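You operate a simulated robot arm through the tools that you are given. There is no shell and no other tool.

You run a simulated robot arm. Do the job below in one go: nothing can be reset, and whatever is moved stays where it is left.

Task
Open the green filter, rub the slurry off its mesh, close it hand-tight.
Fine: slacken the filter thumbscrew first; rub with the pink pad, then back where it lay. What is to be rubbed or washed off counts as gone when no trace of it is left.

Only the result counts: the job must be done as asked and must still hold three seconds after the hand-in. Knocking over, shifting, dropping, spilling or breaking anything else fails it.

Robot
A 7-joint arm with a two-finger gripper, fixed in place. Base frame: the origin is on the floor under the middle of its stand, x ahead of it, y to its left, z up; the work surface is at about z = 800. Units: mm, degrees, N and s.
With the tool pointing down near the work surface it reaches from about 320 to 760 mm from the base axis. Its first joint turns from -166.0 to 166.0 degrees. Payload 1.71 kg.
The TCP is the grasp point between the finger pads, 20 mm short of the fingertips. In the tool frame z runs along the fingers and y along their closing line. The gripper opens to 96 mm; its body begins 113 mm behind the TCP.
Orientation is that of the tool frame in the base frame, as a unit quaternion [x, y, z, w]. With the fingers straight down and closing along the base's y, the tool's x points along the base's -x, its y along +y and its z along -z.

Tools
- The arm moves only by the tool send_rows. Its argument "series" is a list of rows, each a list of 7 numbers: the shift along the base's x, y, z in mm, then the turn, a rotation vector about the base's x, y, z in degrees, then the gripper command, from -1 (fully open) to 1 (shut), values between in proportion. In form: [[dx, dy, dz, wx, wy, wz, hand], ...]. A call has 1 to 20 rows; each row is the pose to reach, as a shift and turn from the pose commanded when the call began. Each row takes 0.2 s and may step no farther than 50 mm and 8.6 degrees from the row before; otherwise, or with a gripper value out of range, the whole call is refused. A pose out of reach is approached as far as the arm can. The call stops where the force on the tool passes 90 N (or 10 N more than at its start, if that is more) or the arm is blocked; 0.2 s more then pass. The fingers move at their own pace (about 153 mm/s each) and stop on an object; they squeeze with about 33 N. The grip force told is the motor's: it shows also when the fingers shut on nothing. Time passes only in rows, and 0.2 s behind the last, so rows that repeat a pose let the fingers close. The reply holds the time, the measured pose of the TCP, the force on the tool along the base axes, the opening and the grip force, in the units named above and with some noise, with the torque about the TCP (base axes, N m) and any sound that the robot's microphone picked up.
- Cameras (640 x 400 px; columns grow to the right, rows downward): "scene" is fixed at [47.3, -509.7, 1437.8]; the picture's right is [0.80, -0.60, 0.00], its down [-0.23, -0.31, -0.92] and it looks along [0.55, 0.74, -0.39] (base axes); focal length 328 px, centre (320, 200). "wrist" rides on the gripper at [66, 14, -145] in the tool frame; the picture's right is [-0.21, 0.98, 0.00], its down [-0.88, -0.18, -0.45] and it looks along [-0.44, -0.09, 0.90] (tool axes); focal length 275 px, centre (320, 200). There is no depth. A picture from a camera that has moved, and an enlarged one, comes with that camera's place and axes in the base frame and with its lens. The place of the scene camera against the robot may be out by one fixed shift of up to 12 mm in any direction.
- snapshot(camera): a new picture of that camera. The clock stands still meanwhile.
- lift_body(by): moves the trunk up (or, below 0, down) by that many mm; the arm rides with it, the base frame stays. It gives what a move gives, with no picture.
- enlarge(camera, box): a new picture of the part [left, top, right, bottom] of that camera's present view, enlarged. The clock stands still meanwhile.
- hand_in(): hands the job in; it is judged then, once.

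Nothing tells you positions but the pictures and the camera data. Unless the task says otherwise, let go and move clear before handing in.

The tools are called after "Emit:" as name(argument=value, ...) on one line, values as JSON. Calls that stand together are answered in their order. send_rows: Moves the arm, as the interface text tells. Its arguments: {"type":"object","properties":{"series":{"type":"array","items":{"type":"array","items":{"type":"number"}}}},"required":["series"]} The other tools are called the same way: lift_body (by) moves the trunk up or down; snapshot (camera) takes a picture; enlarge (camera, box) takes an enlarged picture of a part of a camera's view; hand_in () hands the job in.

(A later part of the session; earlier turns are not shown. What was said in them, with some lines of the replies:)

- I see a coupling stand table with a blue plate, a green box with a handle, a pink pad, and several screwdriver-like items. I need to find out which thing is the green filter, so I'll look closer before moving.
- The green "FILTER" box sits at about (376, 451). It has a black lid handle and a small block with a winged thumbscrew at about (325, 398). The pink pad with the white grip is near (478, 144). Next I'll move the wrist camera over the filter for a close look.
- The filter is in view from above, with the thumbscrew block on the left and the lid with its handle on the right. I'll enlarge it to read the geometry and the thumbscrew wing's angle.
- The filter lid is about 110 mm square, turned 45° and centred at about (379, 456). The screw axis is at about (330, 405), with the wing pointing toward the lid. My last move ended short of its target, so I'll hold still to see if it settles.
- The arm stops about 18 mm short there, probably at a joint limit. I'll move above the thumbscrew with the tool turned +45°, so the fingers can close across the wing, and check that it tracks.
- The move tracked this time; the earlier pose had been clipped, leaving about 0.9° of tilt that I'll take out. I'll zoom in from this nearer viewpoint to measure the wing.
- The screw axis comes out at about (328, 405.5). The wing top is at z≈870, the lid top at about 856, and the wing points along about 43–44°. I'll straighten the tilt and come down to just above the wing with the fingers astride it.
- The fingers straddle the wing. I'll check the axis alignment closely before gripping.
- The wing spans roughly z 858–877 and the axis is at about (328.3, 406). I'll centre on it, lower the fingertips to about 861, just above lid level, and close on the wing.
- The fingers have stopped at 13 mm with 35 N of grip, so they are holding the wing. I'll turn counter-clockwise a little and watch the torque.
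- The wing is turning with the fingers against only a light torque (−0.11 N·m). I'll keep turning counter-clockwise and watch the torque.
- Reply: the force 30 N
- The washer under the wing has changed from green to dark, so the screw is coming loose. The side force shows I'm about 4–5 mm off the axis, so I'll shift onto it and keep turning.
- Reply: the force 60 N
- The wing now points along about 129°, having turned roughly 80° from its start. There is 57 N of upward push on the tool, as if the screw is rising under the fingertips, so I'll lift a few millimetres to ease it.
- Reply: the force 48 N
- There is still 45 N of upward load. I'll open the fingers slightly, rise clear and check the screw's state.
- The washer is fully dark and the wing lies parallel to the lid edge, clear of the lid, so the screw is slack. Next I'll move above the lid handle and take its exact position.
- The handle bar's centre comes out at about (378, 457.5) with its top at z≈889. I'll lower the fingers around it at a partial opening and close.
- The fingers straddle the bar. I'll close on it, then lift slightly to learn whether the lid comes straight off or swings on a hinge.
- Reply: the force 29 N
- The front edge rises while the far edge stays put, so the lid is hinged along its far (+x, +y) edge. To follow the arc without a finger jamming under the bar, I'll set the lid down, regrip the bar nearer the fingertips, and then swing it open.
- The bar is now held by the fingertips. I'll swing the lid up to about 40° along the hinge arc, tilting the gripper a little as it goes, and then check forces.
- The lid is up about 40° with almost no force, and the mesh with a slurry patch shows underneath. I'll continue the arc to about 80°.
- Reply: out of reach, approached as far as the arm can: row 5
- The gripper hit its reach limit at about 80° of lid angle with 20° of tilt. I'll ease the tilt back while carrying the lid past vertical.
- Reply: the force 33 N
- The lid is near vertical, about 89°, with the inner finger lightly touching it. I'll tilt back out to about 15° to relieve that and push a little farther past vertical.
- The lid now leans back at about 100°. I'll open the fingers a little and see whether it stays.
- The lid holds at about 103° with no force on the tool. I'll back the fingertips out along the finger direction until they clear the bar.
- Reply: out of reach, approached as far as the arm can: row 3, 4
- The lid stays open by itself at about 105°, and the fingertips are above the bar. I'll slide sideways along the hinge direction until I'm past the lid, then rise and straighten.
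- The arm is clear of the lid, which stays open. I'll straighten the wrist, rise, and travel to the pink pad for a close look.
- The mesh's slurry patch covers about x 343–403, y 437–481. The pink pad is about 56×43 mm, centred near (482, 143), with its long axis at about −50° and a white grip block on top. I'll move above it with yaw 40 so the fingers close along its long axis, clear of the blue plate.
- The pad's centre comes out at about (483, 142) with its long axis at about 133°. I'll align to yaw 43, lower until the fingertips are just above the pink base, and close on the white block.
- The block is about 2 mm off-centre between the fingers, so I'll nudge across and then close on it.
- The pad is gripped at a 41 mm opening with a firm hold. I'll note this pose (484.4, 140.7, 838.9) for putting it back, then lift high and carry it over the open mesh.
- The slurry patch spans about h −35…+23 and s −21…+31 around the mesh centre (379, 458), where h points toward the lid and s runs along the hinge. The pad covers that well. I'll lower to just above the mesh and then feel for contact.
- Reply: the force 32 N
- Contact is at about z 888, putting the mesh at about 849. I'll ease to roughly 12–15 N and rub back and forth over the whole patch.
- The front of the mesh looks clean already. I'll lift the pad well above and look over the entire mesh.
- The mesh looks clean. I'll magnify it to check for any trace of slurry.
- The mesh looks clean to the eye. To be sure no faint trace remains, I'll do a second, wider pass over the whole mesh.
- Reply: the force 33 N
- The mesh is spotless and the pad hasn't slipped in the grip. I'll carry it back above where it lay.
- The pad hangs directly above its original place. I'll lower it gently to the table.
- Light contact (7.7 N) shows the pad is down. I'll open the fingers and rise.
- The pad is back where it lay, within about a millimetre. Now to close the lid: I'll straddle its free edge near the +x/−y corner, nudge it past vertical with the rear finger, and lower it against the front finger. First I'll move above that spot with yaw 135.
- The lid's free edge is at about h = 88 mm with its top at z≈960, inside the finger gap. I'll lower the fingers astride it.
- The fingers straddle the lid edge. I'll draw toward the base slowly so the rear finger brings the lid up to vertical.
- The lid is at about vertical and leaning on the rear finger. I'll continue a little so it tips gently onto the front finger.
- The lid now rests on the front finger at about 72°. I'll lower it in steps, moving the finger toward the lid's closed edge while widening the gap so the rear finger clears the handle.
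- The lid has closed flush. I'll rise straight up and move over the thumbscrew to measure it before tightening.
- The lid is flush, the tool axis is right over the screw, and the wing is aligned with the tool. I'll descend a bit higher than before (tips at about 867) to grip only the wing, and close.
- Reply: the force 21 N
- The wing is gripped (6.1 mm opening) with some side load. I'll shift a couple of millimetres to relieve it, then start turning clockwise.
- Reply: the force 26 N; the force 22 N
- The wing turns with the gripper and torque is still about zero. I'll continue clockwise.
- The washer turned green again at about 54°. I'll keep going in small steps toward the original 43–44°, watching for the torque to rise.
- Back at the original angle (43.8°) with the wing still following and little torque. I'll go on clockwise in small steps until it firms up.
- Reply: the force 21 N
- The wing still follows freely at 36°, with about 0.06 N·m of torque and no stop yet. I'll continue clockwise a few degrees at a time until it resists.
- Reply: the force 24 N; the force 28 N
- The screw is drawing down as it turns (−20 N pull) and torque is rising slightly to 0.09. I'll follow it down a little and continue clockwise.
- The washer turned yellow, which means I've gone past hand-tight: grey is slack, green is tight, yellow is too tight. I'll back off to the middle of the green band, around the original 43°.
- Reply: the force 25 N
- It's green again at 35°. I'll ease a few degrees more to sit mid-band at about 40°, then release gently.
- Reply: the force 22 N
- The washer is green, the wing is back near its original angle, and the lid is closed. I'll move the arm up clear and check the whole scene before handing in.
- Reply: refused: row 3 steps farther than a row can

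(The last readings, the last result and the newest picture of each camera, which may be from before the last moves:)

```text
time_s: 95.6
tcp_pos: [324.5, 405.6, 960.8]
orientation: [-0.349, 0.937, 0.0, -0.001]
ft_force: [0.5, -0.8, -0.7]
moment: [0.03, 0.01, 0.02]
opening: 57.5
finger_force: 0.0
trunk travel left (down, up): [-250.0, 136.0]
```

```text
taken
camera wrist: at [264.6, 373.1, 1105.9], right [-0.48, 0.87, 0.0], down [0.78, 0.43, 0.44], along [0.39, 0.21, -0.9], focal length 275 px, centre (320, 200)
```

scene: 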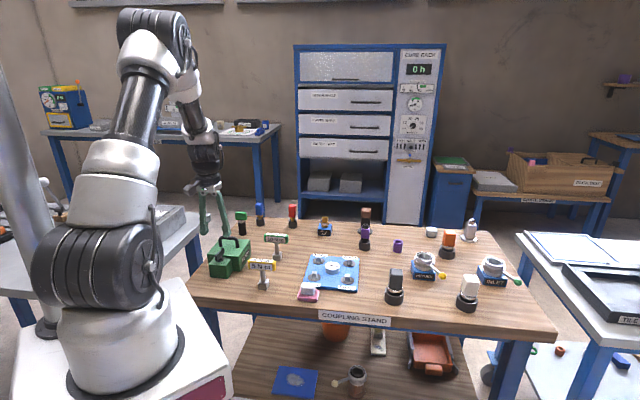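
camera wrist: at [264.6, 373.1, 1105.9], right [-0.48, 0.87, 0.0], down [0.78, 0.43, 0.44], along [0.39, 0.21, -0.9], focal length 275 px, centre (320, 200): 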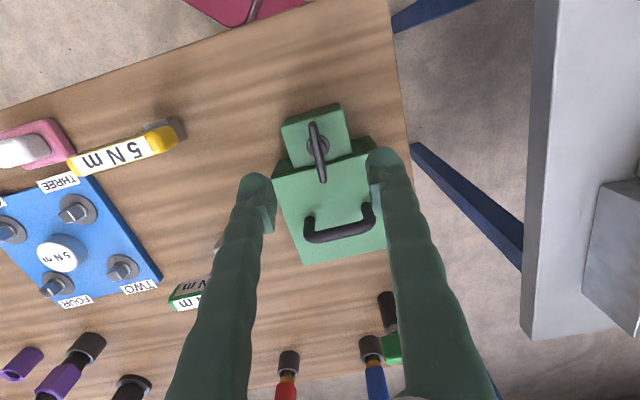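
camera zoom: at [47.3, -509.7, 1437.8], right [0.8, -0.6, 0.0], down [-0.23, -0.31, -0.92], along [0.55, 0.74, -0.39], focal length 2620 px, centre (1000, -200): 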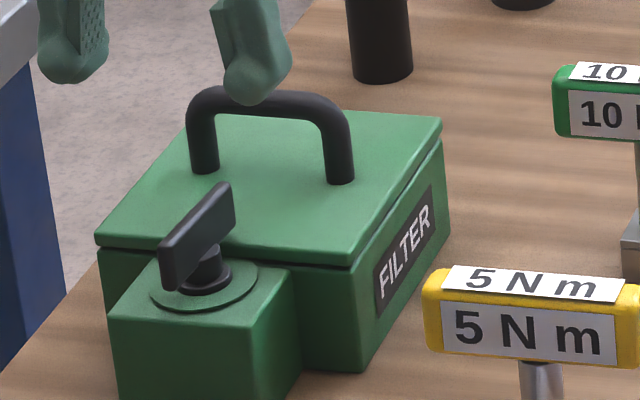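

Everything matches the starting scene: the pad is back, the filter is closed and the washer is green. The retreat was refused for too big a step, so I'll repeat it in smaller ones.

Emit:
send_rows(series=[[8, -8, 30, 0, 0, 0, -0.2], [18, -20, 60, 0, 0, 0, -0.2], [28, -35, 90, 0, 0, 0, -0.2], [40, -55, 115, 0, 0, 0, -0.2], [55, -75, 135, 0, 0, 0, -0.2], [65, -90, 150, 0, 0, 0, -0.2], [65, -90, 150, 0, 0, 0, -0.2], [65, -90, 150, 0, 0, 0, -0.2], [65, -90, 150, 0, 0, 0, -0.2]])

Emit:
enlarge(camera="scene", box=[200, 215, 270, 285])

Emit:
enlarge(camera="scene", box=[285, 270, 335, 310])

```text
time_s: 97.6
tcp_pos: [391.6, 313.8, 1109.8]
orientation: [-0.349, 0.937, -0.001, 0.0]
ft_force: [0.0, -0.3, -1.1]
moment: [0.0, 0.03, 0.02]
opening: 57.7
finger_force: 0.1
trunk travel left (down, up): [-250.0, 136.0]
```

```text
5.71 times, centred on (235, 250) of scene
camera zoom: at [47.3, -509.7, 1437.8], right [0.8, -0.6, 0.0], down [-0.23, -0.31, -0.92], along [0.55, 0.74, -0.39], focal length 1871 px, centre (806, -86)
```

zoom: 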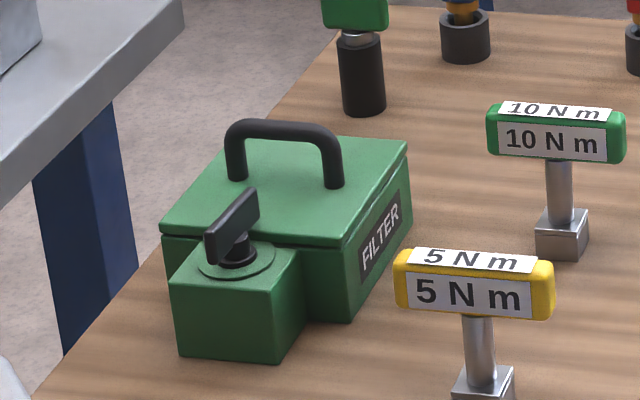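

```text
10.00 times, centred on (310, 290) of scene
camera zoom: at [47.3, -509.7, 1437.8], right [0.8, -0.6, 0.0], down [-0.23, -0.31, -0.92], along [0.55, 0.74, -0.39], focal length 3275 px, centre (420, -700)
```

zoom: 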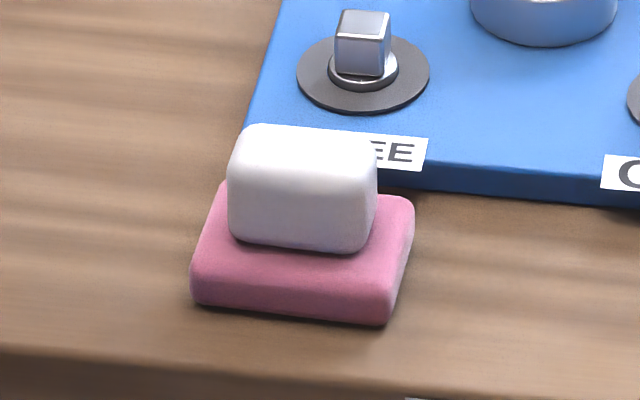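

The filter is closed with its washer green, the mesh was rubbed clean, and the pink pad lies where it was. Nothing else has moved and the arm is clear, so I'm handing in.

Emit:
hand_in()

```text
The job is handed in.
```

The green filter's mesh is rubbed clean, its lid is closed, and its thumbscrew is hand-tight. I've handed the job in, but no verdict came back.

- **Opening:** I slackened the thumbscrew first, then swung the hinged lid open. It stayed open by itself.
- **Cleaning:** I rubbed the mesh with the pink pad in two passes. The close-up afterwards showed no trace of slurry.
- **Pad:** It is back where it lay, within about 1 mm judging by the pictures.
- **Closing:** I lowered the lid gently until it sat flush, then retightened the thumbscrew.
- **Over-tightening:** I turned the screw too far at first. The ring under the wing went from green to yellow, which I took to mean too tight, so I backed it off. It now shows green, as it did at the start, and the wing is within a few degrees of its original angle.

In the final pictures nothing else on the table appears to have moved, and the arm is clear.
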